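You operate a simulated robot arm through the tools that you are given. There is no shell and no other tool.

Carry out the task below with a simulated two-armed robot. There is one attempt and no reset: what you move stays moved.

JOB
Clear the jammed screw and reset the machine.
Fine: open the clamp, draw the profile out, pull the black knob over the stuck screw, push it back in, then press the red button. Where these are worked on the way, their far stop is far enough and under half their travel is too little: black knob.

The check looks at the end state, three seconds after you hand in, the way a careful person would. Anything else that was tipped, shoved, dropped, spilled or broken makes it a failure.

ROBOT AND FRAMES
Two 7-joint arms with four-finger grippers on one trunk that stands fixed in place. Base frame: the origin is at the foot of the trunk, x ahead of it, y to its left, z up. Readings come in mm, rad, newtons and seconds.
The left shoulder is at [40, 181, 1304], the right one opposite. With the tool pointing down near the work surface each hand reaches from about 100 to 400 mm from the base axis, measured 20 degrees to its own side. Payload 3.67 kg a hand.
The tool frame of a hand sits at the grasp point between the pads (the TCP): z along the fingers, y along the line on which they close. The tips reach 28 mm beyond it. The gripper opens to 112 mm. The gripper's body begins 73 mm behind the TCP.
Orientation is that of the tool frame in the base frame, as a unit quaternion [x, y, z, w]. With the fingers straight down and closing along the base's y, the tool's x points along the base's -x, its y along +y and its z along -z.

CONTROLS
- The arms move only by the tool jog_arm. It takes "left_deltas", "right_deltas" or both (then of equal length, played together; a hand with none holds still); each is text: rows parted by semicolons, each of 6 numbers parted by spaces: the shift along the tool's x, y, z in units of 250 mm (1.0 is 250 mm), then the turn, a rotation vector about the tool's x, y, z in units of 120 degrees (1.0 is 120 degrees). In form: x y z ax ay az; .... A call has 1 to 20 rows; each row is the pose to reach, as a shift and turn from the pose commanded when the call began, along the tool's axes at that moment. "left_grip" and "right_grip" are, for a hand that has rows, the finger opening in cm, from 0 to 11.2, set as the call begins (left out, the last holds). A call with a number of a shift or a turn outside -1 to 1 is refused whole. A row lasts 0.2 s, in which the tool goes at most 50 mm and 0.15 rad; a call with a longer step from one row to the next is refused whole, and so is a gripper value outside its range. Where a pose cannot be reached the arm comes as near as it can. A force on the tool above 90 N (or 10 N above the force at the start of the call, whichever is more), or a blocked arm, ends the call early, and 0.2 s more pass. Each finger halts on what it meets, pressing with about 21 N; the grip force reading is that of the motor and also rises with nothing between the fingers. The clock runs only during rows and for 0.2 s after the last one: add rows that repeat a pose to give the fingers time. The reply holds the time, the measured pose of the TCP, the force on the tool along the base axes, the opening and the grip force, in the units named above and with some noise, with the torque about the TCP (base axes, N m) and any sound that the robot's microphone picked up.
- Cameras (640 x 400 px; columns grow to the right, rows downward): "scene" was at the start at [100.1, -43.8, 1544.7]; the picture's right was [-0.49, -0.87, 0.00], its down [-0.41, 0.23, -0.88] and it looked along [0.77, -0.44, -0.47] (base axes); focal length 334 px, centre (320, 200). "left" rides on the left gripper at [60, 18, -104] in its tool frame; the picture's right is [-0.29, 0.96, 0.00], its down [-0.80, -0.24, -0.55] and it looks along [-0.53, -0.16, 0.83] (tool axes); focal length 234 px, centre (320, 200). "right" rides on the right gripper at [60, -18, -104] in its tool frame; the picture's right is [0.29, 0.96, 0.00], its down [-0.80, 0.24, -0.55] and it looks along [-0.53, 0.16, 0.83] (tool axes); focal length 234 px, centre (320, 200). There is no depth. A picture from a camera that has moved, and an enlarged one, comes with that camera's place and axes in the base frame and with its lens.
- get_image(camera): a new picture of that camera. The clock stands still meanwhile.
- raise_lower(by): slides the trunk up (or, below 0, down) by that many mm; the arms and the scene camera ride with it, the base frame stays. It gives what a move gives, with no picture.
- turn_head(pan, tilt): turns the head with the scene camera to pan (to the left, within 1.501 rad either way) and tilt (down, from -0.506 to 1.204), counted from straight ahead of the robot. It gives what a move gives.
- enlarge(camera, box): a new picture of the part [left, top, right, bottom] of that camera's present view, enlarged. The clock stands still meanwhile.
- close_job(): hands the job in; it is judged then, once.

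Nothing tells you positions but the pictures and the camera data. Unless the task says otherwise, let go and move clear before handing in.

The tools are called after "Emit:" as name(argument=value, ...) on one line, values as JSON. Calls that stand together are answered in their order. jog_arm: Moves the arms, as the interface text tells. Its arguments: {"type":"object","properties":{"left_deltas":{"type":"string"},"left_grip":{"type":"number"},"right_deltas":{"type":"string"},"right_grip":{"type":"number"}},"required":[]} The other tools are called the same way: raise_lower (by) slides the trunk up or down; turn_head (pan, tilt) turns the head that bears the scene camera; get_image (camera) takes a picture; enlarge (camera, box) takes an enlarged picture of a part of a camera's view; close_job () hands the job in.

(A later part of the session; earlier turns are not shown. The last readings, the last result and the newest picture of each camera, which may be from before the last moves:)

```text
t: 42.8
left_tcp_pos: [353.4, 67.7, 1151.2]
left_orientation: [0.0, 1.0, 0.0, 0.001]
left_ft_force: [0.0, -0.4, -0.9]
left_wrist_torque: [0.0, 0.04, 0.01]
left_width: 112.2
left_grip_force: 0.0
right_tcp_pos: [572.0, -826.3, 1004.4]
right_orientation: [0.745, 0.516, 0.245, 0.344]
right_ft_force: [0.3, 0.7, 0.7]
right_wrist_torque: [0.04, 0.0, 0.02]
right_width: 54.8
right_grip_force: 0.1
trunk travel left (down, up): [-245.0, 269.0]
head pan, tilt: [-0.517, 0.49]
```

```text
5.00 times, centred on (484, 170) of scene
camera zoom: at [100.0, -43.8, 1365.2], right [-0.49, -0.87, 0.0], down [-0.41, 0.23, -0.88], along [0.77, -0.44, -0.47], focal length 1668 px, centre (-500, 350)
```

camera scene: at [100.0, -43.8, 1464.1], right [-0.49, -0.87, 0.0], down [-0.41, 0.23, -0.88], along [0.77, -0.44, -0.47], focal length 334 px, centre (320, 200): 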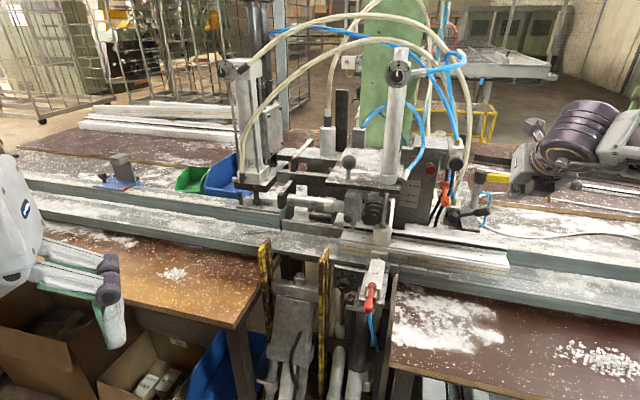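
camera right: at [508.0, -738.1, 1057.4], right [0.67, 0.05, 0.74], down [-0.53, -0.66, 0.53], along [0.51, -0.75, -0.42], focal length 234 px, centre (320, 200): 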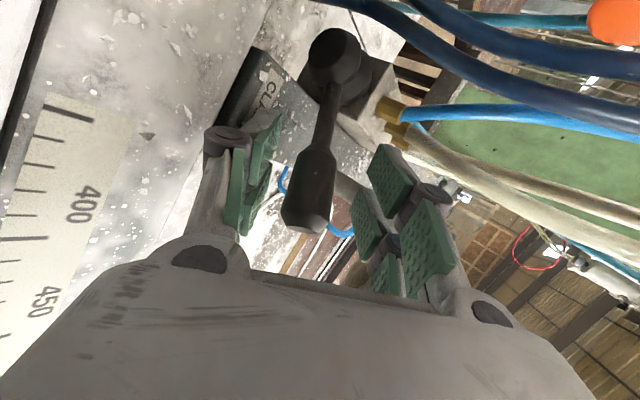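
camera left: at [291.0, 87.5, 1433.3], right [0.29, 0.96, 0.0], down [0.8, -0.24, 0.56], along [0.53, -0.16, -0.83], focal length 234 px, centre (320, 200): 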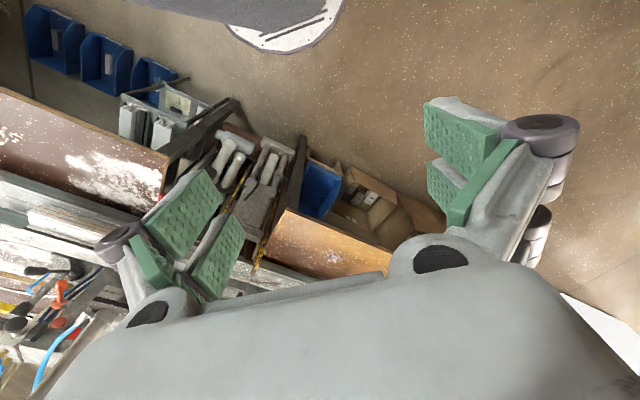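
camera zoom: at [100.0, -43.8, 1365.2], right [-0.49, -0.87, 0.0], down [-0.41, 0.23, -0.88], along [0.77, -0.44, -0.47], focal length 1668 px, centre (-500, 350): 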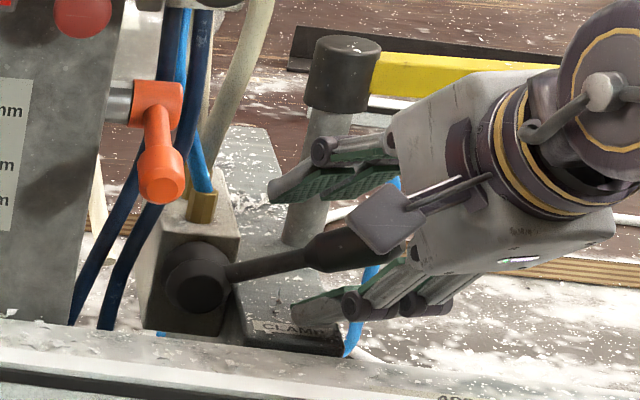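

The lever is centred between the fingers with the camera housing clear. I'll narrow the fork to just over the grip diameter and then move along the lever's upward arc.

Emit:
jog_arm(right_deltas="0 -0.02 0 0 0 0;0 -0.02 0 0 0 0;0 -0.02 0 0 0 0", right_grip=3.2)

Emit:
jog_arm(right_deltas="0.011 0.017 -0.008 0 0 0;0.021 0.034 -0.016 0 0 0;0.032 0.052 -0.025 0 0 0;0.042 0.069 -0.033 0 0 0;0.042 0.069 -0.033 0 0 0")

Emit:
get_image(camera="right")

Emit:
enlarge(camera="scene", box=[420, 130, 548, 210])

```text
t: 43.6
left_tcp_pos: [353.5, 68.0, 1151.5]
left_orientation: [0.0, 1.0, 0.0, 0.0]
left_ft_force: [-0.9, -0.3, -0.8]
left_wrist_torque: [-0.02, -0.01, -0.03]
left_width: 111.9
left_grip_force: 0.1
right_tcp_pos: [567.8, -824.9, 998.2]
right_orientation: [0.745, 0.515, 0.246, 0.344]
right_ft_force: [0.0, -0.2, -0.2]
right_wrist_torque: [0.01, -0.01, -0.02]
right_width: 32.0
right_grip_force: 0.1
trunk travel left (down, up): [-245.0, 269.0]
head pan, tilt: [-0.517, 0.49]
```

```text
t: 44.8
left_tcp_pos: [354.1, 64.0, 1150.1]
left_orientation: [0.001, 1.0, 0.002, 0.0]
left_ft_force: [0.1, 0.5, -1.3]
left_wrist_torque: [-0.03, 0.03, -0.02]
left_width: 112.1
left_grip_force: 0.1
right_tcp_pos: [575.2, -819.1, 1012.7]
right_orientation: [0.748, 0.516, 0.244, 0.339]
right_ft_force: [-11.6, -3.9, -23.0]
right_wrist_torque: [0.23, -0.41, 0.01]
right_width: 44.2
right_grip_force: 11.5
trunk travel left (down, up): [-245.0, 269.0]
head pan, tilt: [-0.517, 0.49]
```

```text
taken
camera right: at [511.6, -731.6, 1066.6], right [0.68, 0.04, 0.73], down [-0.53, -0.66, 0.53], along [0.51, -0.75, -0.43], focal length 234 px, centre (320, 200)
```

right: 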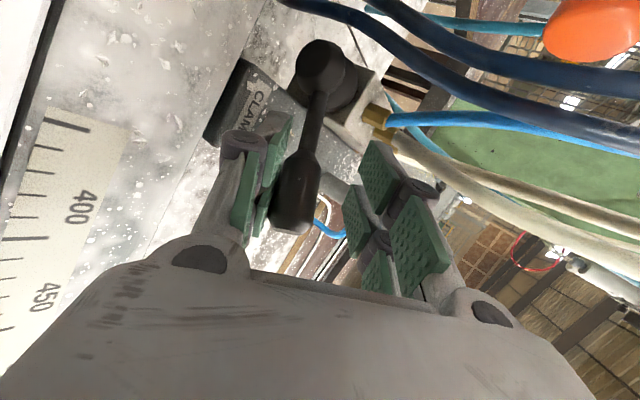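

```text
5.00 times, centred on (484, 170) of scene
camera zoom: at [100.3, -47.4, 1364.9], right [-0.49, -0.87, 0.0], down [-0.41, 0.24, -0.88], along [0.77, -0.43, -0.47], focal length 1668 px, centre (-500, 350)
```

zoom: 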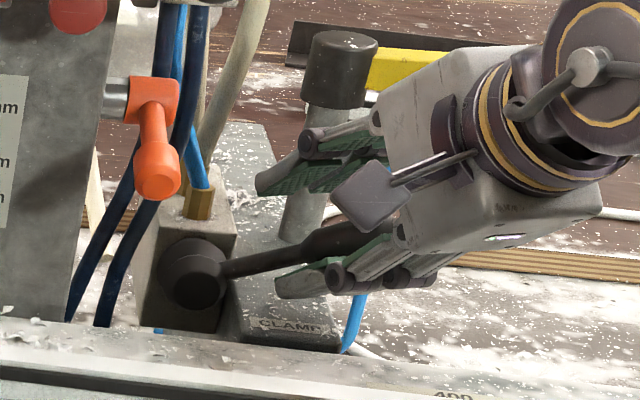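

The lever has not turned. The lower finger was forced open by about 12 mm at 23 N, so upward may be its stop. I'll back out, close the fingers into a rigid peg, and try pressing the lever down from above.

Emit:
jog_arm(right_deltas="-0.02 -0.035 0.016 0 0 0;-0.042 -0.069 0.033 0 0 0;-0.042 -0.069 0.033 0 0 0;-0.042 -0.069 -0.1 0 0 0;-0.042 -0.069 -0.25 0 0 0;-0.042 -0.069 -0.4 0 0 0;-0.042 -0.069 -0.4 0 0 0", right_grip=5.5)

Emit:
jog_arm(right_deltas="0 0.08 0 0 0 0;0 0.16 0 0 0 0;0 0.16 0 0 0 0;0 0.16 0 0 0 0", right_grip=0)

Emit:
get_image(camera="right")

Emit:
enlarge(camera="scene", box=[420, 100, 580, 200])

```text
t: 46.4
left_tcp_pos: [353.3, 65.5, 1150.6]
left_orientation: [0.0, 1.0, 0.0, 0.0]
left_ft_force: [0.8, 0.5, 0.5]
left_wrist_torque: [0.0, 0.0, -0.01]
left_width: 112.0
left_grip_force: 0.1
right_tcp_pos: [491.9, -797.6, 1069.3]
right_orientation: [0.746, 0.516, 0.246, 0.343]
right_ft_force: [0.5, -0.3, -1.1]
right_wrist_torque: [-0.01, -0.03, -0.02]
right_width: 55.2
right_grip_force: 0.1
trunk travel left (down, up): [-245.0, 269.0]
head pan, tilt: [-0.517, 0.49]
```

```text
t: 47.4
left_tcp_pos: [354.0, 67.5, 1150.5]
left_orientation: [0.0, 1.0, -0.001, 0.0]
left_ft_force: [0.1, 0.6, 0.9]
left_wrist_torque: [-0.04, 0.04, 0.02]
left_width: 112.0
left_grip_force: 0.0
right_tcp_pos: [514.4, -806.4, 1098.8]
right_orientation: [0.745, 0.517, 0.245, 0.344]
right_ft_force: [0.0, 0.8, 0.0]
right_wrist_torque: [-0.01, 0.01, -0.03]
right_width: 0.0
right_grip_force: 21.5
trunk travel left (down, up): [-245.0, 269.0]
head pan, tilt: [-0.517, 0.49]
```

```text
taken
camera right: at [450.1, -718.3, 1151.8], right [0.67, 0.05, 0.74], down [-0.53, -0.66, 0.53], along [0.51, -0.75, -0.42], focal length 234 px, centre (320, 200)
```

right: 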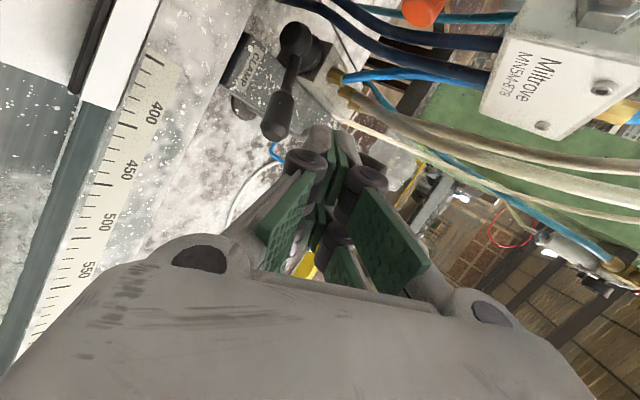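

```text
4.00 times, centred on (500, 150) of scene
camera zoom: at [100.3, -43.9, 1365.1], right [-0.49, -0.87, 0.0], down [-0.41, 0.23, -0.88], along [0.77, -0.44, -0.47], focal length 1335 px, centre (-400, 400)
```

zoom: 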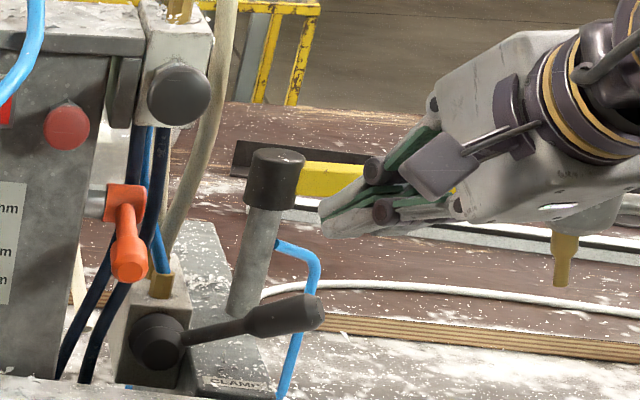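

The lever is unchanged and the closed peg is lined up to pass just above it. I'll advance over the lever.

Emit:
jog_arm(right_deltas="0 0 0.12 0 0 0;0 0 0.24 0 0 0;0 0 0.34 0 0 0;0 0 0.38 0 0 0;0 0 0.38 0 0 0")

Emit:
get_image(camera="right")

Emit:
enlarge(camera="scene", box=[420, 120, 548, 200])

```text
t: 48.6
left_tcp_pos: [352.5, 68.5, 1150.3]
left_orientation: [0.0, 1.0, 0.0, 0.001]
left_ft_force: [0.3, -1.1, 0.0]
left_wrist_torque: [0.0, 0.0, -0.02]
left_width: 111.8
left_grip_force: 0.0
right_tcp_pos: [581.8, -832.0, 1039.5]
right_orientation: [0.745, 0.516, 0.246, 0.344]
right_ft_force: [0.1, 0.3, 0.0]
right_wrist_torque: [-0.04, 0.01, -0.01]
right_width: 0.0
right_grip_force: 21.2
trunk travel left (down, up): [-245.0, 269.0]
head pan, tilt: [-0.517, 0.49]
```

```text
taken
camera right: at [516.7, -744.1, 1091.9], right [0.67, 0.05, 0.74], down [-0.53, -0.66, 0.53], along [0.51, -0.75, -0.42], focal length 234 px, centre (320, 200)
```

right: 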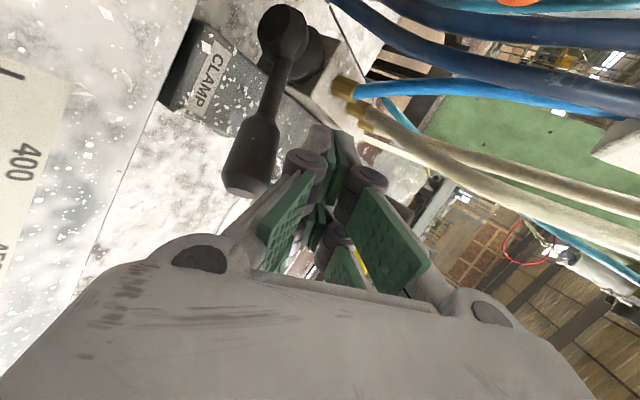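

```text
5.00 times, centred on (484, 160) of scene
camera zoom: at [99.7, -43.5, 1365.2], right [-0.49, -0.87, 0.0], down [-0.41, 0.23, -0.88], along [0.77, -0.44, -0.47], focal length 1668 px, centre (-500, 400)
```

zoom: 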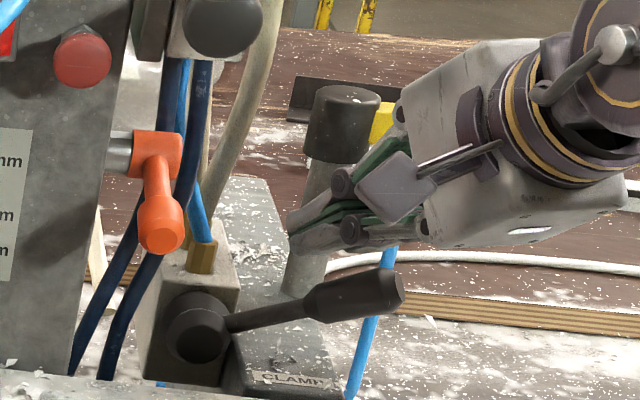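

The peg sits just above the lever. I'll press straight down gently and watch the force.

Emit:
jog_arm(right_deltas="0 -0.0153 0.0129 0 0 0;0 -0.0306 0.0257 0 0 0;0 -0.0459 0.0386 0 0 0;0 -0.0612 0.0514 0 0 0;0 -0.0765 0.0643 0 0 0;0 -0.0765 0.0643 0 0 0")

Emit:
get_image(camera="right")

Emit:
enlarge(camera="scene", box=[420, 120, 548, 200])

```text
t: 50.0
left_tcp_pos: [352.0, 68.4, 1152.1]
left_orientation: [0.0, 1.0, -0.001, 0.001]
left_ft_force: [0.6, 0.5, 1.7]
left_wrist_torque: [-0.02, -0.02, 0.01]
left_width: 112.2
left_grip_force: 0.1
right_tcp_pos: [581.2, -831.9, 1022.1]
right_orientation: [0.743, 0.514, 0.247, 0.35]
right_ft_force: [7.1, -15.4, 29.2]
right_wrist_torque: [-0.22, 0.44, 0.3]
right_width: 0.1
right_grip_force: 21.0
trunk travel left (down, up): [-245.0, 269.0]
head pan, tilt: [-0.517, 0.49]
```

```text
taken
camera right: at [516.7, -744.1, 1073.6], right [0.67, 0.05, 0.74], down [-0.54, -0.65, 0.53], along [0.51, -0.75, -0.41], focal length 234 px, centre (320, 200)
```

right: 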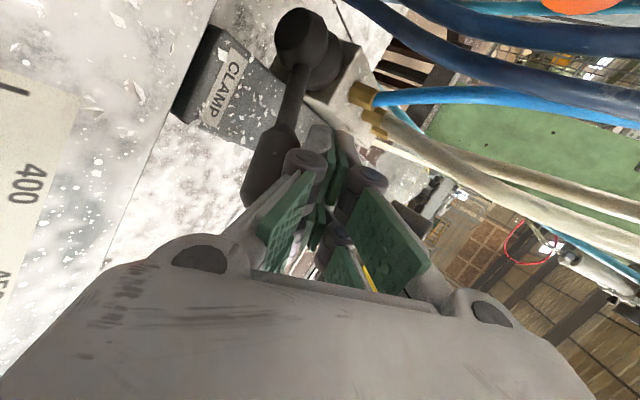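

```text
5.00 times, centred on (484, 160) of scene
camera zoom: at [98.6, -42.2, 1365.6], right [-0.49, -0.87, 0.0], down [-0.41, 0.23, -0.88], along [0.77, -0.44, -0.47], focal length 1668 px, centre (-500, 400)
```

zoom: 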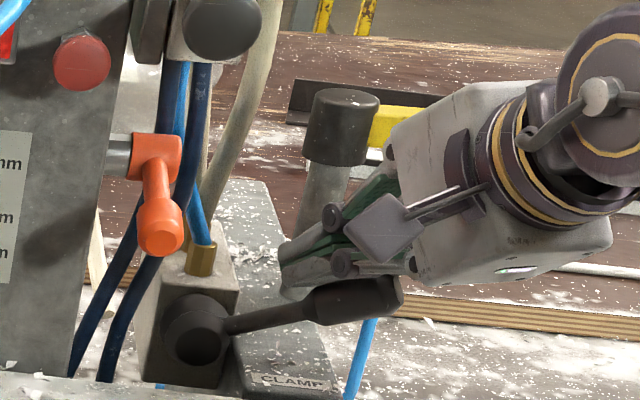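

At 29 N the lever still holds. I'll check very closely for any rotation and press a little harder.

Emit:
enlarge(camera="scene", box=[448, 165, 512, 205])

Emit:
jog_arm(right_deltas="0 -0.0122 0.0103 0 0 0;0 -0.0245 0.0206 0 0 0;0 -0.0367 0.0309 0 0 0;0 -0.0367 0.0309 0 0 0")

Emit:
enlarge(camera="scene", box=[448, 165, 512, 205])

```text
10.00 times, centred on (480, 185) of scene
camera zoom: at [98.6, -42.2, 1365.6], right [-0.49, -0.87, 0.0], down [-0.41, 0.23, -0.88], along [0.77, -0.44, -0.47], focal length 3336 px, centre (-1280, 350)
```

zoom: 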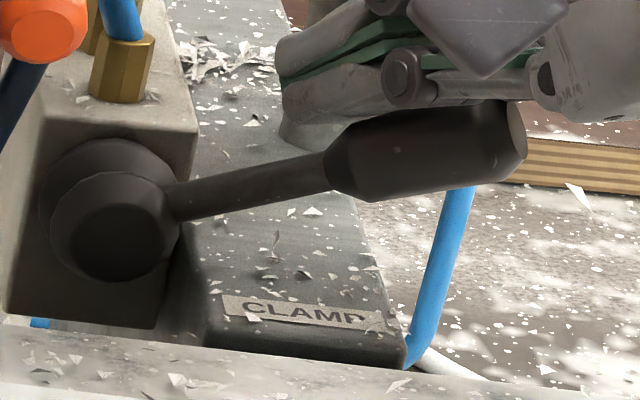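

```text
t: 51.0
left_tcp_pos: [349.4, 69.4, 1151.3]
left_orientation: [0.0, 1.0, -0.002, 0.001]
left_ft_force: [0.5, 0.7, 0.7]
left_wrist_torque: [0.0, -0.01, 0.0]
left_width: 112.2
left_grip_force: 0.2
right_tcp_pos: [581.4, -833.3, 1021.2]
right_orientation: [0.741, 0.51, 0.251, 0.357]
right_ft_force: [6.9, -26.0, 55.2]
right_wrist_torque: [-0.21, 0.78, 0.53]
right_width: 0.0
right_grip_force: 20.7
trunk travel left (down, up): [-245.0, 269.0]
head pan, tilt: [-0.517, 0.49]
```

```text
10.00 times, centred on (480, 185) of scene
camera zoom: at [96.0, -40.6, 1365.7], right [-0.49, -0.87, 0.0], down [-0.41, 0.23, -0.88], along [0.77, -0.44, -0.47], focal length 3336 px, centre (-1280, 350)
```

zoom: 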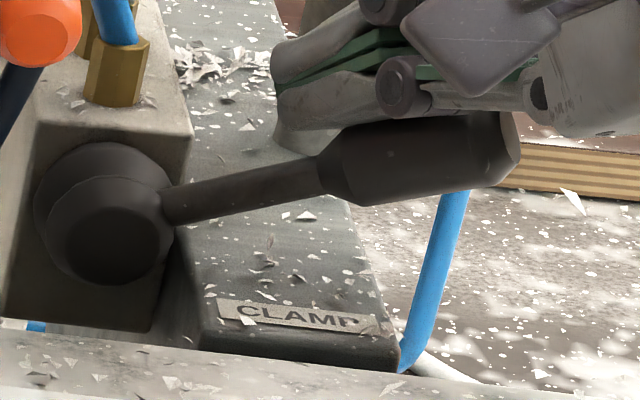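

Even at 55 N the lever will not go down, so that is a hard stop and it must go up with more force than one sprung finger gives. I'll lift off, back out, and come in from the right with closed fingers lying parallel under the lever.

Emit:
jog_arm(right_deltas="0 0.061 -0.0515 0 0 0;0 0.1224 -0.103 0 0 0;0 0.1224 -0.25 0 0 0;0 0.1224 -0.4 0 0 0;0 0.1224 -0.503 0 0 0;0 0.1224 -0.503 0 0 0")

Emit:
jog_arm(right_deltas="-0.065 -0.063 0.006 -0.0162 0.0478 -0.0335;-0.129 -0.125 0.012 -0.0323 0.0957 -0.067;-0.194 -0.188 0.018 -0.0485 0.1435 -0.1005;-0.259 -0.25 0.025 -0.0646 0.1914 -0.134;-0.3236 -0.3132 0.031 -0.0808 0.2392 -0.1675;-0.3236 -0.3132 0.031 -0.0808 0.2392 -0.1675")

Emit:
get_image(camera="right")

Emit:
enlarge(camera="scene", box=[420, 80, 640, 218])

```text
t: 52.4
left_tcp_pos: [353.9, 65.7, 1150.5]
left_orientation: [0.001, 1.0, 0.0, 0.0]
left_ft_force: [0.1, -0.1, 0.4]
left_wrist_torque: [0.0, 0.02, 0.0]
left_width: 112.1
left_grip_force: 0.2
right_tcp_pos: [513.0, -807.1, 1105.8]
right_orientation: [0.746, 0.516, 0.246, 0.343]
right_ft_force: [-0.5, -0.1, -0.9]
right_wrist_torque: [0.0, 0.0, 0.01]
right_width: 0.3
right_grip_force: 21.6
trunk travel left (down, up): [-245.0, 269.0]
head pan, tilt: [-0.517, 0.49]
```

```text
t: 53.8
left_tcp_pos: [351.9, 69.5, 1151.3]
left_orientation: [0.0, 1.0, 0.0, 0.0]
left_ft_force: [0.5, -0.6, 0.0]
left_wrist_torque: [0.01, -0.01, -0.07]
left_width: 111.9
left_grip_force: 0.1
right_tcp_pos: [441.8, -863.6, 1040.1]
right_orientation: [0.528, 0.684, 0.4, 0.304]
right_ft_force: [0.1, 0.2, 0.7]
right_wrist_torque: [-0.03, 0.04, -0.01]
right_width: 0.0
right_grip_force: 20.4
trunk travel left (down, up): [-245.0, 269.0]
head pan, tilt: [-0.517, 0.49]
```

```text
taken
camera right: at [330.8, -830.2, 1075.3], right [0.39, 0.39, 0.84], down [-0.15, -0.87, 0.47], along [0.91, -0.31, -0.28], focal length 234 px, centre (320, 200)
```

right: 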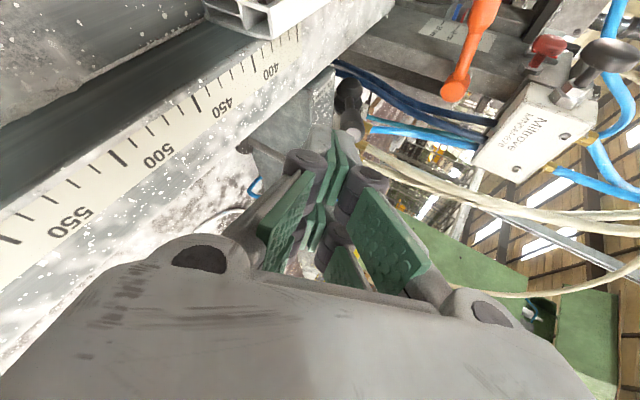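

```text
2.90 times, centred on (530, 149) of scene
camera zoom: at [99.7, -43.1, 1365.2], right [-0.49, -0.87, 0.0], down [-0.41, 0.23, -0.88], along [0.77, -0.44, -0.47], focal length 967 px, centre (-289, 348)
```

zoom: 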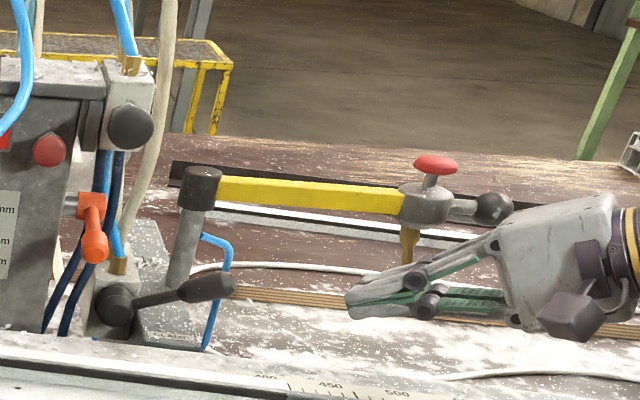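

The hand now comes in from the right, with the fingers sloped like the lever. I'll advance partway and check the alignment.

Emit:
jog_arm(right_deltas="0 0 0.12 0 0 0;0 0 0.24 0 0 0;0 0 0.32 0 0 0;0 0 0.32 0 0 0")

Emit:
enlarge(camera="right", box=[200, 20, 440, 170])

Emit:
enlarge(camera="scene", box=[440, 140, 568, 220])

```text
t: 54.8
left_tcp_pos: [352.5, 67.7, 1151.7]
left_orientation: [0.0, 1.0, 0.0, 0.0]
left_ft_force: [0.2, 0.3, 1.3]
left_wrist_torque: [-0.03, 0.01, 0.04]
left_width: 112.0
left_grip_force: 0.0
right_tcp_pos: [506.7, -845.3, 1000.4]
right_orientation: [0.529, 0.683, 0.401, 0.304]
right_ft_force: [0.4, 0.1, 0.1]
right_wrist_torque: [0.02, 0.0, 0.0]
right_width: 0.0
right_grip_force: 20.9
trunk travel left (down, up): [-245.0, 269.0]
head pan, tilt: [-0.517, 0.49]
```

```text
2.67 times, centred on (320, 95) of right
camera zoom: at [396.4, -812.6, 1036.3], right [0.39, 0.39, 0.84], down [-0.15, -0.87, 0.47], along [0.91, -0.31, -0.28], focal length 624 px, centre (320, 480)
```

zoom: 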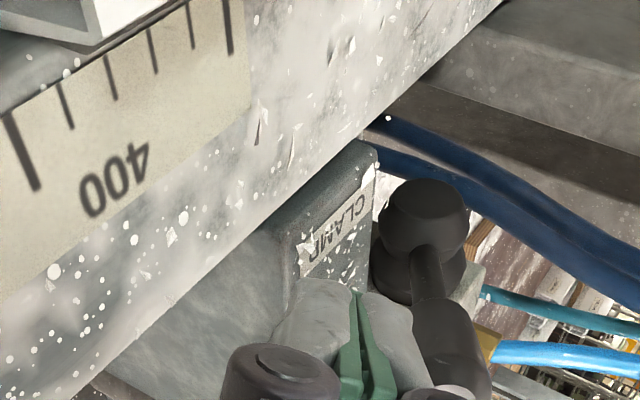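

```text
5.00 times, centred on (504, 180) of scene
camera zoom: at [99.7, -43.7, 1365.2], right [-0.49, -0.87, 0.0], down [-0.41, 0.23, -0.88], along [0.77, -0.44, -0.47], focal length 1668 px, centre (-600, 300)
```

zoom: 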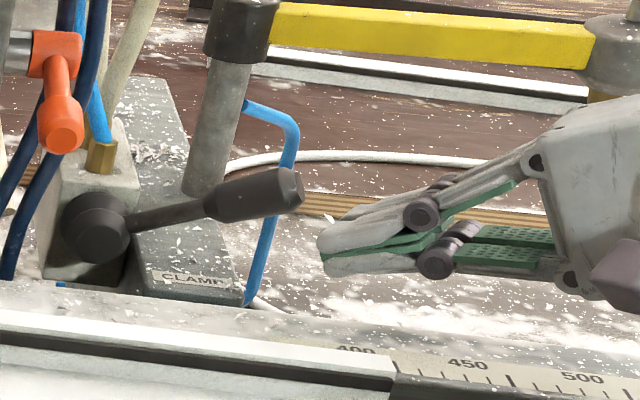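

The fingers will pass just under the lever. I'll drop 3 mm and slide in the rest of the way.

Emit:
jog_arm(right_deltas="0 -0.012 0.05 0 0 0;0 -0.012 0.1 0 0 0;0 -0.012 0.145 0 0 0;0 -0.012 0.145 0 0 0")

Emit:
enlarge(camera="right", box=[200, 20, 440, 170])

Emit:
enlarge(camera="scene", box=[440, 140, 568, 220])

```text
t: 55.8
left_tcp_pos: [352.5, 67.2, 1151.3]
left_orientation: [0.0, 1.0, 0.0, 0.0]
left_ft_force: [-0.9, -0.3, 0.1]
left_wrist_torque: [-0.02, -0.04, -0.05]
left_width: 112.0
left_grip_force: 0.1
right_tcp_pos: [537.8, -839.0, 980.9]
right_orientation: [0.53, 0.683, 0.401, 0.304]
right_ft_force: [-0.7, -0.7, -0.3]
right_wrist_torque: [-0.03, 0.0, 0.02]
right_width: 0.0
right_grip_force: 21.1
trunk travel left (down, up): [-245.0, 269.0]
head pan, tilt: [-0.517, 0.49]
```

```text
2.67 times, centred on (320, 95) of right
camera zoom: at [427.2, -805.5, 1016.0], right [0.39, 0.39, 0.83], down [-0.15, -0.87, 0.47], along [0.91, -0.31, -0.28], focal length 624 px, centre (320, 480)
```

zoom: 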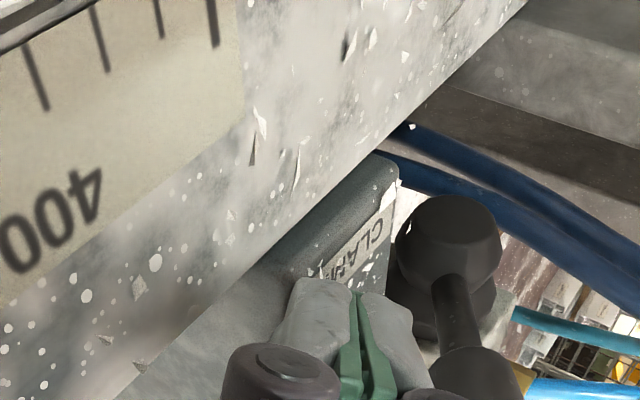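

```text
5.00 times, centred on (504, 180) of scene
camera zoom: at [99.8, -43.8, 1365.2], right [-0.49, -0.87, 0.0], down [-0.41, 0.23, -0.88], along [0.77, -0.44, -0.47], focal length 1668 px, centre (-600, 300)
```

zoom: 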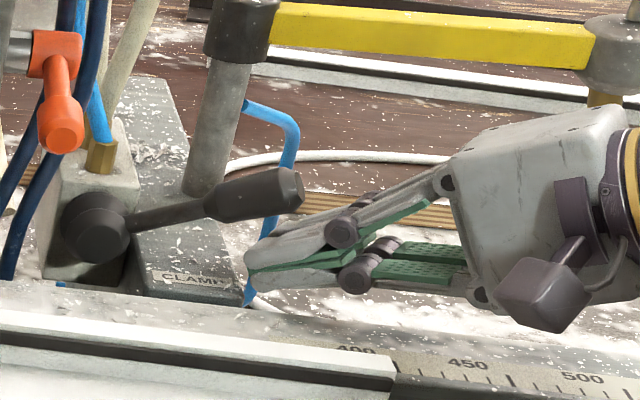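

The closed fingers now lie under the lever's end. I'll lift along its arc and watch force and motion.

Emit:
jog_arm(right_deltas="0.004 0.019 -0.003 0 0 0;0.008 0.039 -0.007 0 0 0;0.012 0.058 -0.01 0 0 0;0.016 0.077 -0.013 0 0 0;0.0195 0.0965 -0.017 0 0 0;0.0195 0.0965 -0.017 0 0 0")

Emit:
enlarge(camera="scene", box=[440, 140, 568, 220])

```text
t: 57.2
left_tcp_pos: [353.7, 62.6, 1150.5]
left_orientation: [0.001, 1.0, 0.004, 0.0]
left_ft_force: [0.6, 0.6, -1.1]
left_wrist_torque: [0.01, 0.0, -0.03]
left_width: 112.1
left_grip_force: 0.1
right_tcp_pos: [541.2, -838.2, 992.4]
right_orientation: [0.533, 0.685, 0.397, 0.299]
right_ft_force: [-22.1, -7.2, -40.7]
right_wrist_torque: [-0.31, 0.58, 0.16]
right_width: 0.1
right_grip_force: 20.5
trunk travel left (down, up): [-245.0, 269.0]
head pan, tilt: [-0.517, 0.49]
```

```text
5.00 times, centred on (504, 180) of scene
camera zoom: at [100.1, -50.4, 1364.7], right [-0.5, -0.87, 0.0], down [-0.41, 0.24, -0.88], along [0.77, -0.43, -0.47], focal length 1668 px, centre (-600, 300)
```

zoom: 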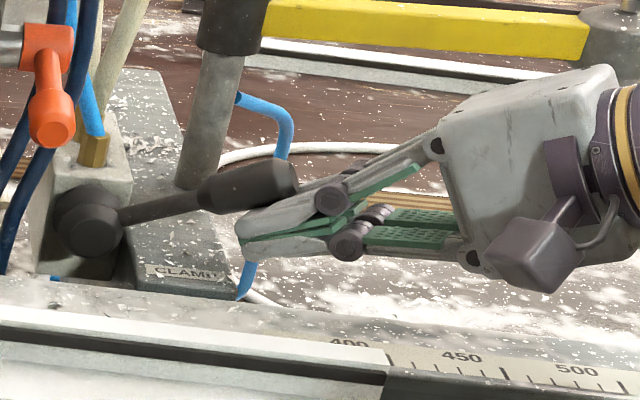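

At 47 N upward the lever still does not turn, so it is not simply stiff in this plane. I'll ease off and study the hub and the other controls for clues before pushing anything harder.

Emit:
jog_arm(right_deltas="-0.004 -0.019 0.003 0 0 0;-0.008 -0.039 0.007 0 0 0;-0.012 -0.058 0.01 0 0 0;-0.0195 -0.0965 0.017 0 0 0;-0.0195 -0.0965 0.017 0 0 0")

Emit:
enlarge(camera="right", box=[330, 70, 426, 130])

Emit:
enlarge(camera="scene", box=[424, 150, 504, 200])

Emit:
enlarge(camera="scene", box=[370, 0, 450, 50])

Emit:
enlarge(camera="scene", box=[320, 225, 400, 275])

```text
t: 58.4
left_tcp_pos: [352.8, 66.2, 1150.9]
left_orientation: [0.001, 1.0, 0.0, 0.0]
left_ft_force: [0.2, 0.5, 0.4]
left_wrist_torque: [-0.02, -0.04, 0.02]
left_width: 112.2
left_grip_force: 0.0
right_tcp_pos: [534.5, -840.5, 978.4]
right_orientation: [0.53, 0.682, 0.401, 0.305]
right_ft_force: [-0.1, -0.1, 0.0]
right_wrist_torque: [0.0, 0.01, 0.02]
right_width: 0.2
right_grip_force: 21.4
trunk travel left (down, up): [-245.0, 269.0]
head pan, tilt: [-0.517, 0.49]
```

```text
6.67 times, centred on (378, 100) of right
camera zoom: at [425.8, -806.3, 1014.8], right [0.39, 0.39, 0.84], down [-0.15, -0.87, 0.47], along [0.91, -0.31, -0.28], focal length 1561 px, centre (-67, 867)
```

zoom: 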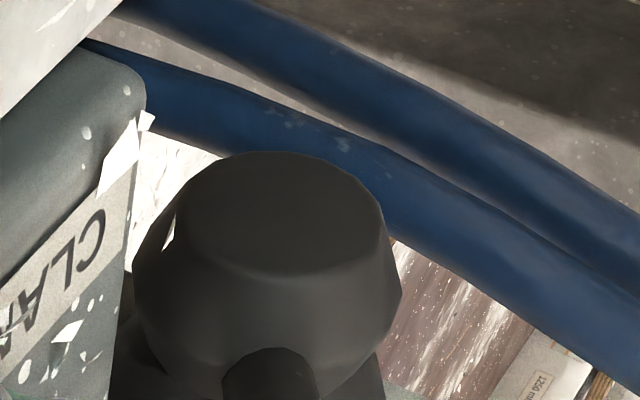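

```text
8.00 times, centred on (464, 175) of scene
camera zoom: at [99.6, -44.2, 1365.2], right [-0.49, -0.87, 0.0], down [-0.41, 0.23, -0.88], along [0.77, -0.43, -0.47], focal length 2669 px, centre (-832, 400)
```

zoom: 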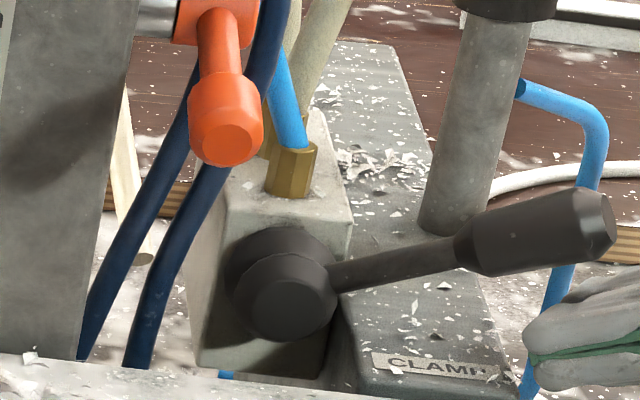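

```text
8.00 times, centred on (410, 25) of scene
camera zoom: at [99.6, -44.2, 1365.2], right [-0.49, -0.87, 0.0], down [-0.41, 0.23, -0.88], along [0.77, -0.43, -0.47], focal length 2669 px, centre (-400, 1600)
```

zoom: 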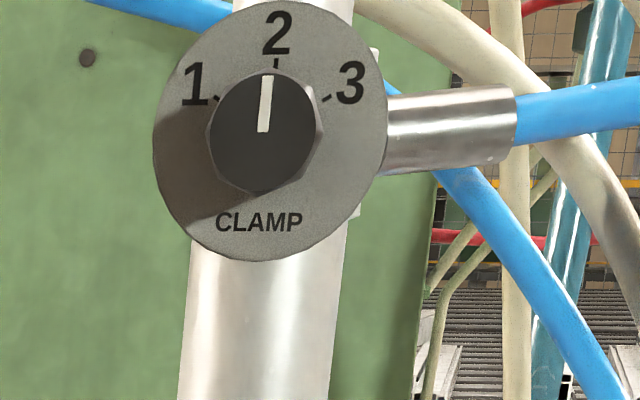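

```text
8.00 times, centred on (360, 250) of scene
camera zoom: at [99.6, -44.2, 1365.2], right [-0.49, -0.87, 0.0], down [-0.41, 0.23, -0.88], along [0.77, -0.43, -0.47], focal length 2669 px, centre (0, -200)
```

zoom: 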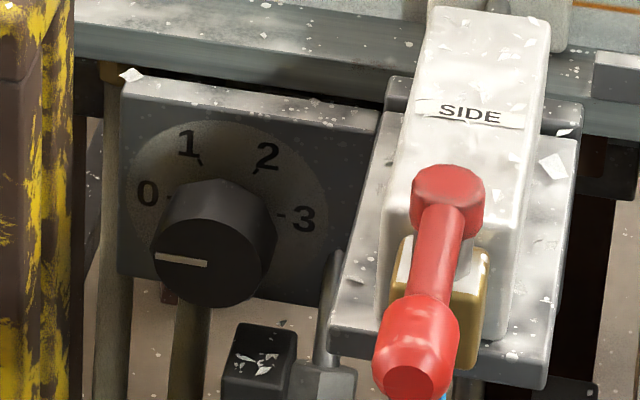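

The hub shape suggests rotation about the front-back axis, yet it will not budge either way at over 4 N·m. I'll check whether it swings in the horizontal plane by moving the fingers in front of the grip and nudging it backward.

Emit:
jog_arm(right_deltas="0 0 -0.14 0 0 0;0 0 -0.24 0 0 0;0.09 0.06 -0.24 0 0 0;0.18 0.12 -0.24 0 0 0;0.18 0.12 -0.15 0 0 0;0.18 0.12 -0.08 0 0 0;0.18 0.12 -0.08 0 0 0")

Emit:
enlarge(camera="right", box=[200, 20, 440, 170])

Emit:
enlarge(camera="scene", box=[440, 140, 568, 220])

```text
t: 60.0
left_tcp_pos: [353.1, 67.9, 1151.7]
left_orientation: [-0.001, 1.0, 0.0, 0.0]
left_ft_force: [-1.0, -0.8, -0.2]
left_wrist_torque: [-0.03, 0.0, 0.0]
left_width: 112.3
left_grip_force: 0.0
right_tcp_pos: [523.3, -795.0, 1019.7]
right_orientation: [0.529, 0.683, 0.401, 0.304]
right_ft_force: [-1.0, -0.2, 0.1]
right_wrist_torque: [0.0, -0.04, 0.0]
right_width: 0.0
right_grip_force: 20.8
trunk travel left (down, up): [-245.0, 269.0]
head pan, tilt: [-0.517, 0.49]
```

```text
2.67 times, centred on (320, 95) of right
camera zoom: at [412.7, -761.9, 1054.1], right [0.39, 0.39, 0.83], down [-0.15, -0.87, 0.48], along [0.91, -0.31, -0.28], focal length 624 px, centre (320, 480)
```

zoom: 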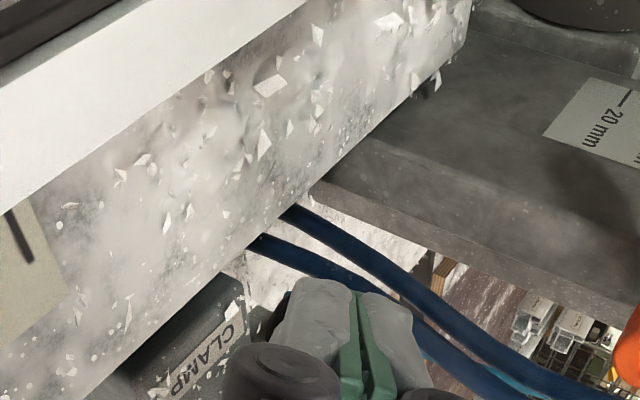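

```text
5.00 times, centred on (504, 180) of scene
camera zoom: at [99.7, -43.8, 1365.2], right [-0.49, -0.87, 0.0], down [-0.41, 0.23, -0.88], along [0.77, -0.44, -0.47], focal length 1668 px, centre (-600, 300)
```

zoom: 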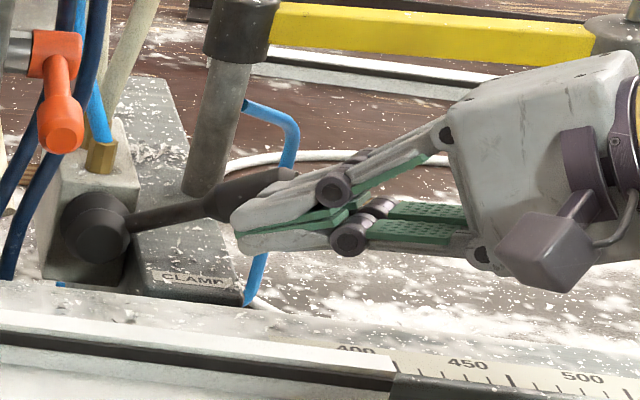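

The fingers are in front of the grip. I'll push gently backward.

Emit:
jog_arm(right_deltas="-0.024 0 0 0 0 0;-0.048 0 0 0 0 0;-0.072 0 0 0 0 0;-0.096 0 0 0 0 0;-0.12 0 0 0 0 0;-0.12 0 0 0 0 0")

Emit:
enlarge(camera="scene", box=[440, 140, 568, 220])

```text
t: 61.4
left_tcp_pos: [353.4, 67.3, 1150.7]
left_orientation: [0.0, 1.0, -0.001, 0.0]
left_ft_force: [0.3, -0.1, -0.9]
left_wrist_torque: [-0.01, -0.03, -0.01]
left_width: 112.0
left_grip_force: 0.0
right_tcp_pos: [532.4, -826.8, 1016.6]
right_orientation: [0.53, 0.683, 0.401, 0.304]
right_ft_force: [0.2, 0.7, -0.2]
right_wrist_torque: [0.01, -0.02, -0.02]
right_width: 0.0
right_grip_force: 21.1
trunk travel left (down, up): [-245.0, 269.0]
head pan, tilt: [-0.517, 0.49]
```

```text
5.00 times, centred on (504, 180) of scene
camera zoom: at [100.0, -43.8, 1365.2], right [-0.49, -0.87, 0.0], down [-0.41, 0.23, -0.88], along [0.77, -0.44, -0.47], focal length 1668 px, centre (-600, 300)
```

zoom: 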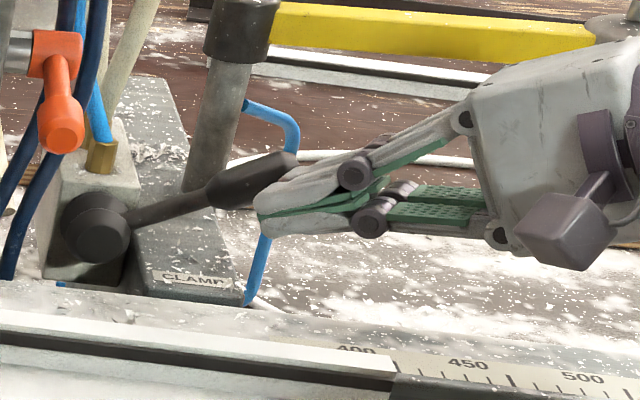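

The lever seems to have shifted slightly with almost no force. I'll look closely.

Emit:
enlarge(camera="scene", box=[448, 155, 528, 205])

Emit:
get_image(camera="right")

Emit:
enlarge(camera="right", box=[300, 60, 480, 172])

Emit:
enlarge(camera="scene", box=[340, 120, 440, 220])

```text
8.00 times, centred on (488, 180) of scene
camera zoom: at [100.0, -43.8, 1365.2], right [-0.49, -0.87, 0.0], down [-0.41, 0.23, -0.88], along [0.77, -0.44, -0.47], focal length 2669 px, centre (-1024, 360)
```

zoom: 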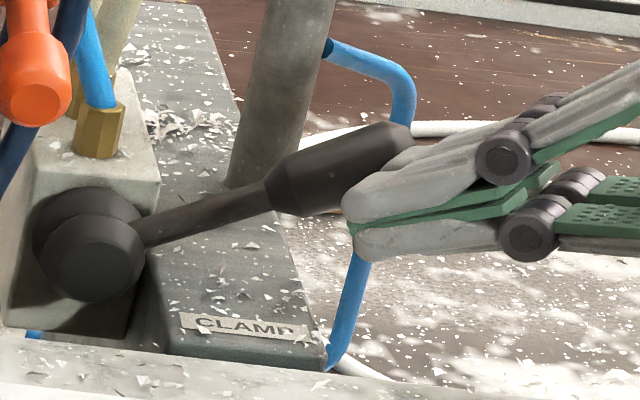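

```text
taken
camera right: at [421.8, -792.2, 1052.4], right [0.39, 0.39, 0.84], down [-0.15, -0.87, 0.47], along [0.91, -0.31, -0.28], focal length 234 px, centre (320, 200)
```

right: 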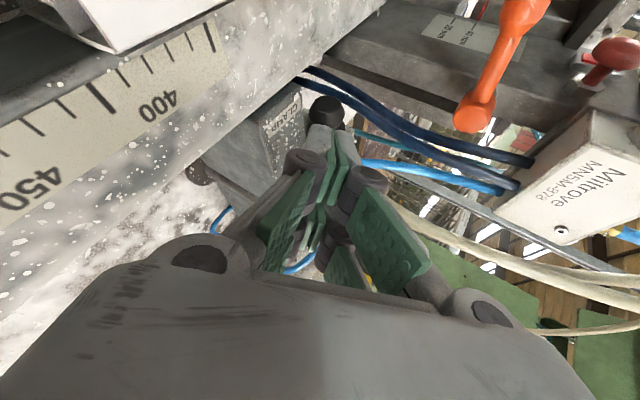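

```text
3.56 times, centred on (390, 116) of right
camera zoom: at [421.8, -792.2, 1052.4], right [0.39, 0.39, 0.84], down [-0.15, -0.87, 0.47], along [0.91, -0.31, -0.28], focal length 833 px, centre (71, 499)
```

zoom: 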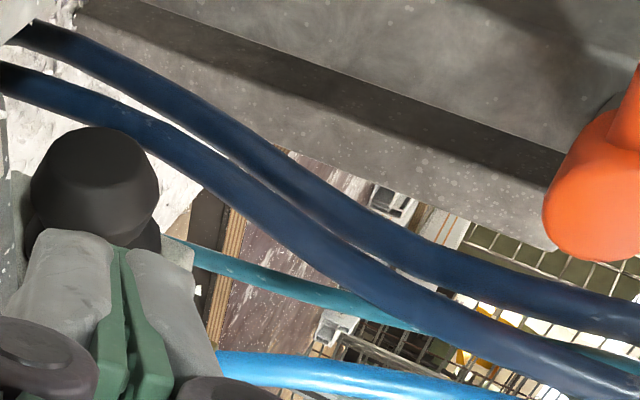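

```text
4.00 times, centred on (390, 170) of scene
camera zoom: at [100.0, -43.8, 1365.2], right [-0.49, -0.87, 0.0], down [-0.41, 0.23, -0.88], along [0.77, -0.44, -0.47], focal length 1335 px, centre (40, 320)
```

zoom: 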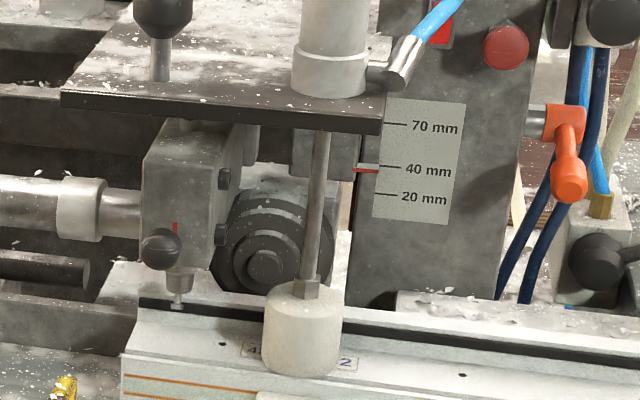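

The lever swings backward freely in the horizontal plane, having turned roughly 20° with no force. I'll follow it on its arc, backward and to the left.

Emit:
jog_arm(right_deltas="0 0.015 0.025 0 0 0;0 0.03 0.05 0 0 0;-0.001 0.044 0.075 0 0 0;-0.002 0.058 0.1 0 0 0;-0.011 0.075 0.13 0 0 0;-0.02 0.092 0.16 0 0 0;-0.029 0.11 0.19 0 0 0;-0.038 0.127 0.219 0 0 0;-0.038 0.127 0.219 0 0 0")

Emit:
enlarge(camera="scene", box=[438, 145, 518, 195])

Emit:
get_image(camera="right")

Emit:
enlarge(camera="scene", box=[340, 120, 440, 220])

```text
t: 63.4
left_tcp_pos: [353.0, 68.8, 1150.1]
left_orientation: [-0.001, 1.0, -0.001, 0.0]
left_ft_force: [-0.2, 0.2, -0.2]
left_wrist_torque: [0.02, 0.03, 0.0]
left_width: 112.1
left_grip_force: 0.1
right_tcp_pos: [596.1, -815.5, 1018.7]
right_orientation: [0.529, 0.683, 0.401, 0.305]
right_ft_force: [9.6, 11.2, 6.8]
right_wrist_torque: [0.03, -0.24, 0.31]
right_width: 0.1
right_grip_force: 20.5
trunk travel left (down, up): [-245.0, 269.0]
head pan, tilt: [-0.517, 0.49]
```

```text
8.00 times, centred on (478, 170) of scene
camera zoom: at [101.3, -41.2, 1365.2], right [-0.49, -0.87, 0.0], down [-0.41, 0.23, -0.88], along [0.77, -0.43, -0.47], focal length 2669 px, centre (-944, 440)
```

zoom: 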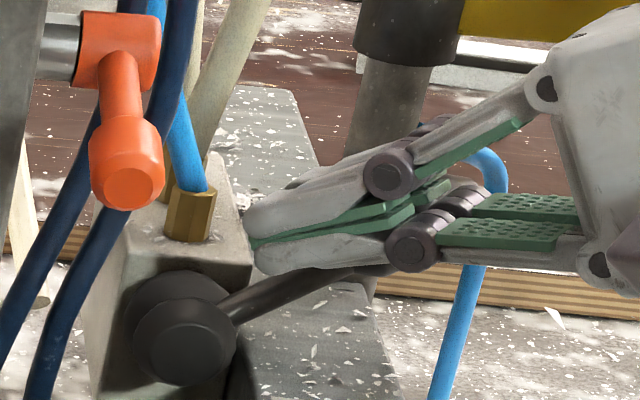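

```text
taken
camera right: at [485.9, -782.6, 1053.4], right [0.38, 0.39, 0.84], down [-0.15, -0.87, 0.47], along [0.91, -0.3, -0.28], focal length 234 px, centre (320, 200)
```

right: 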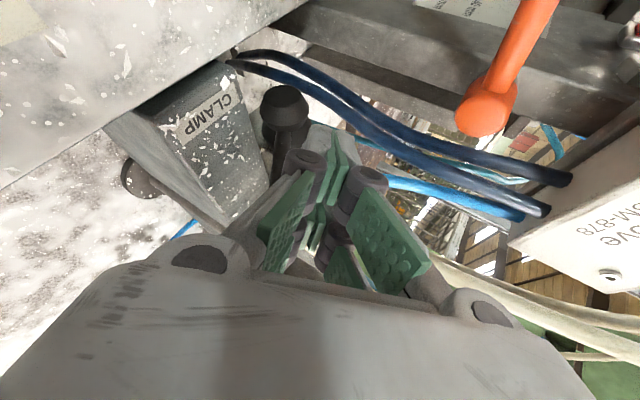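

```text
4.00 times, centred on (390, 170) of scene
camera zoom: at [101.3, -41.2, 1365.2], right [-0.49, -0.87, 0.0], down [-0.41, 0.23, -0.88], along [0.77, -0.43, -0.47], focal length 1335 px, centre (40, 320)
```

zoom: 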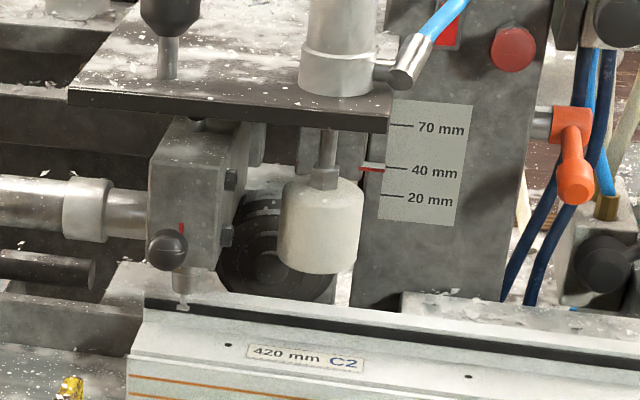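

The clamp foot has risen off the profile, so the clamp is open. I'll withdraw the hand carefully and confirm that it stays open.

Emit:
jog_arm(right_deltas="0.02 0 -0.04 0 0 0;0.04 0 -0.12 0 0 0;0.04 0 -0.25 0 0 0;0.04 0.05 -0.4 0 0 0;0.04 0.1 -0.55 0 0 0;0.04 0.1 -0.55 0 0 0")

Emit:
enlarge(camera="scene", box=[340, 120, 500, 220])

Emit:
get_image(camera="scene")

Emit:
enlarge(camera="scene", box=[330, 180, 410, 260])

```text
t: 64.8
left_tcp_pos: [354.4, 67.7, 1150.1]
left_orientation: [0.0, 1.0, 0.0, 0.0]
left_ft_force: [-1.1, -0.6, 0.0]
left_wrist_torque: [0.01, 0.0, -0.03]
left_width: 111.9
left_grip_force: 0.2
right_tcp_pos: [489.5, -838.8, 1103.7]
right_orientation: [0.53, 0.683, 0.401, 0.303]
right_ft_force: [-0.4, -0.1, -0.6]
right_wrist_torque: [0.02, -0.01, 0.03]
right_width: 0.1
right_grip_force: 20.4
trunk travel left (down, up): [-245.0, 269.0]
head pan, tilt: [-0.517, 0.49]
```

```text
4.00 times, centred on (420, 170) of scene
camera zoom: at [100.9, -44.2, 1365.1], right [-0.49, -0.87, 0.0], down [-0.41, 0.23, -0.88], along [0.77, -0.44, -0.47], focal length 1335 px, centre (-80, 320)
```

zoom: 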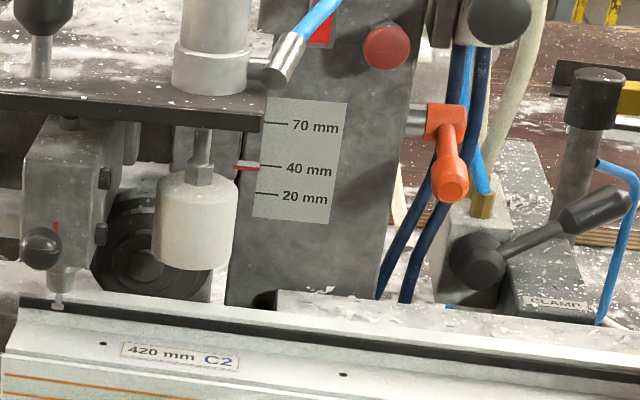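

```text
taken
camera scene: at [100.9, -44.2, 1365.1], right [-0.49, -0.87, 0.0], down [-0.41, 0.23, -0.88], along [0.77, -0.44, -0.47], focal length 334 px, centre (320, 200)
```

scene: 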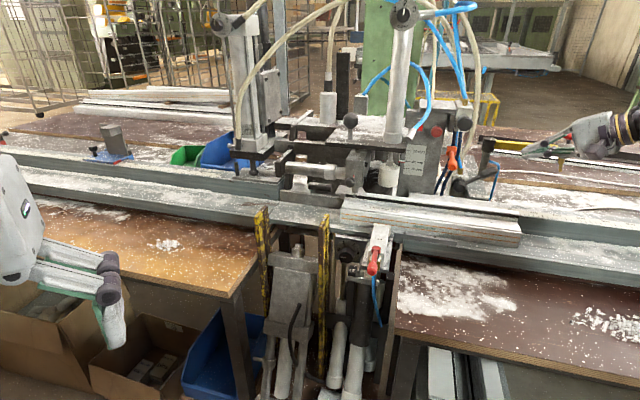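

```text
5.00 times, centred on (370, 220) of scene
camera zoom: at [100.9, -44.2, 1365.1], right [-0.49, -0.87, 0.0], down [-0.41, 0.23, -0.88], along [0.77, -0.44, -0.47], focal length 1668 px, centre (70, 100)
```

zoom: 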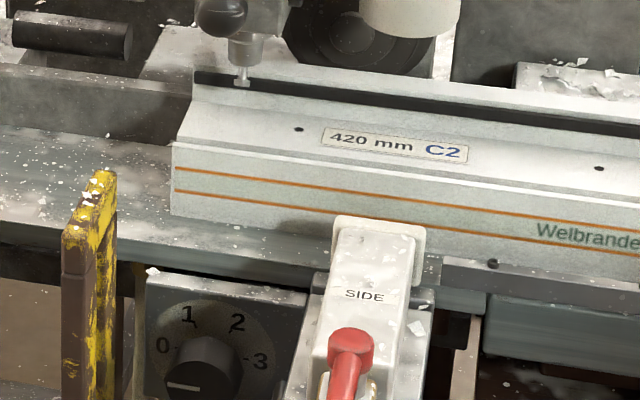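

The clamp stays open, and the SIDE pad has retracted from the profile as well, so the profile is free. Next I'll look at its right end to plan the draw.

Emit:
get_image(camera="right")

Emit:
enlarge(camera="scene", box=[460, 190, 560, 260])

Emit:
enlarge(camera="scene", box=[400, 170, 640, 320])

```text
taken
camera right: at [378.4, -805.9, 1140.4], right [0.39, 0.39, 0.83], down [-0.15, -0.87, 0.47], along [0.91, -0.31, -0.28], focal length 234 px, centre (320, 200)
```

right: 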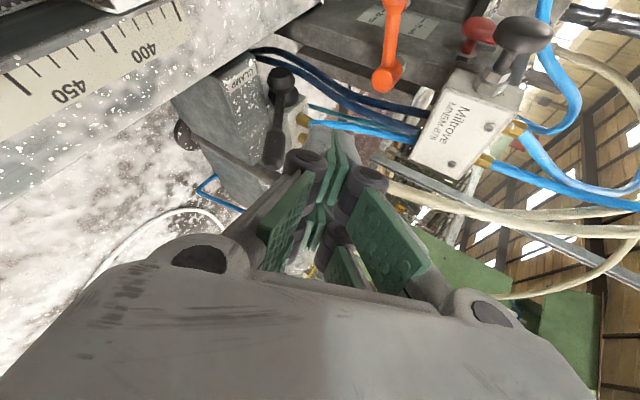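

```text
5.71 times, centred on (510, 225) of scene
camera zoom: at [100.9, -44.2, 1365.1], right [-0.49, -0.87, 0.0], down [-0.41, 0.23, -0.88], along [0.77, -0.44, -0.47], focal length 1906 px, centre (-766, 57)
```

zoom: 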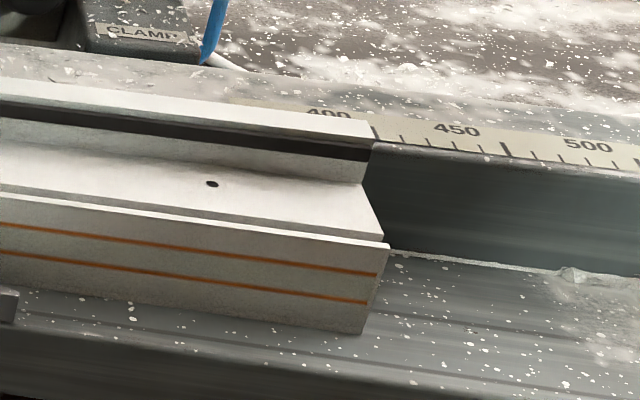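

```text
2.67 times, centred on (520, 245) of scene
camera zoom: at [100.9, -44.2, 1365.1], right [-0.49, -0.87, 0.0], down [-0.41, 0.23, -0.88], along [0.77, -0.44, -0.47], focal length 890 px, centre (-213, 80)
```

zoom: 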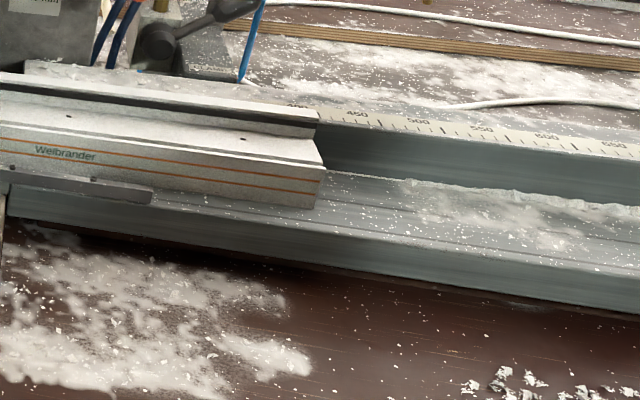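

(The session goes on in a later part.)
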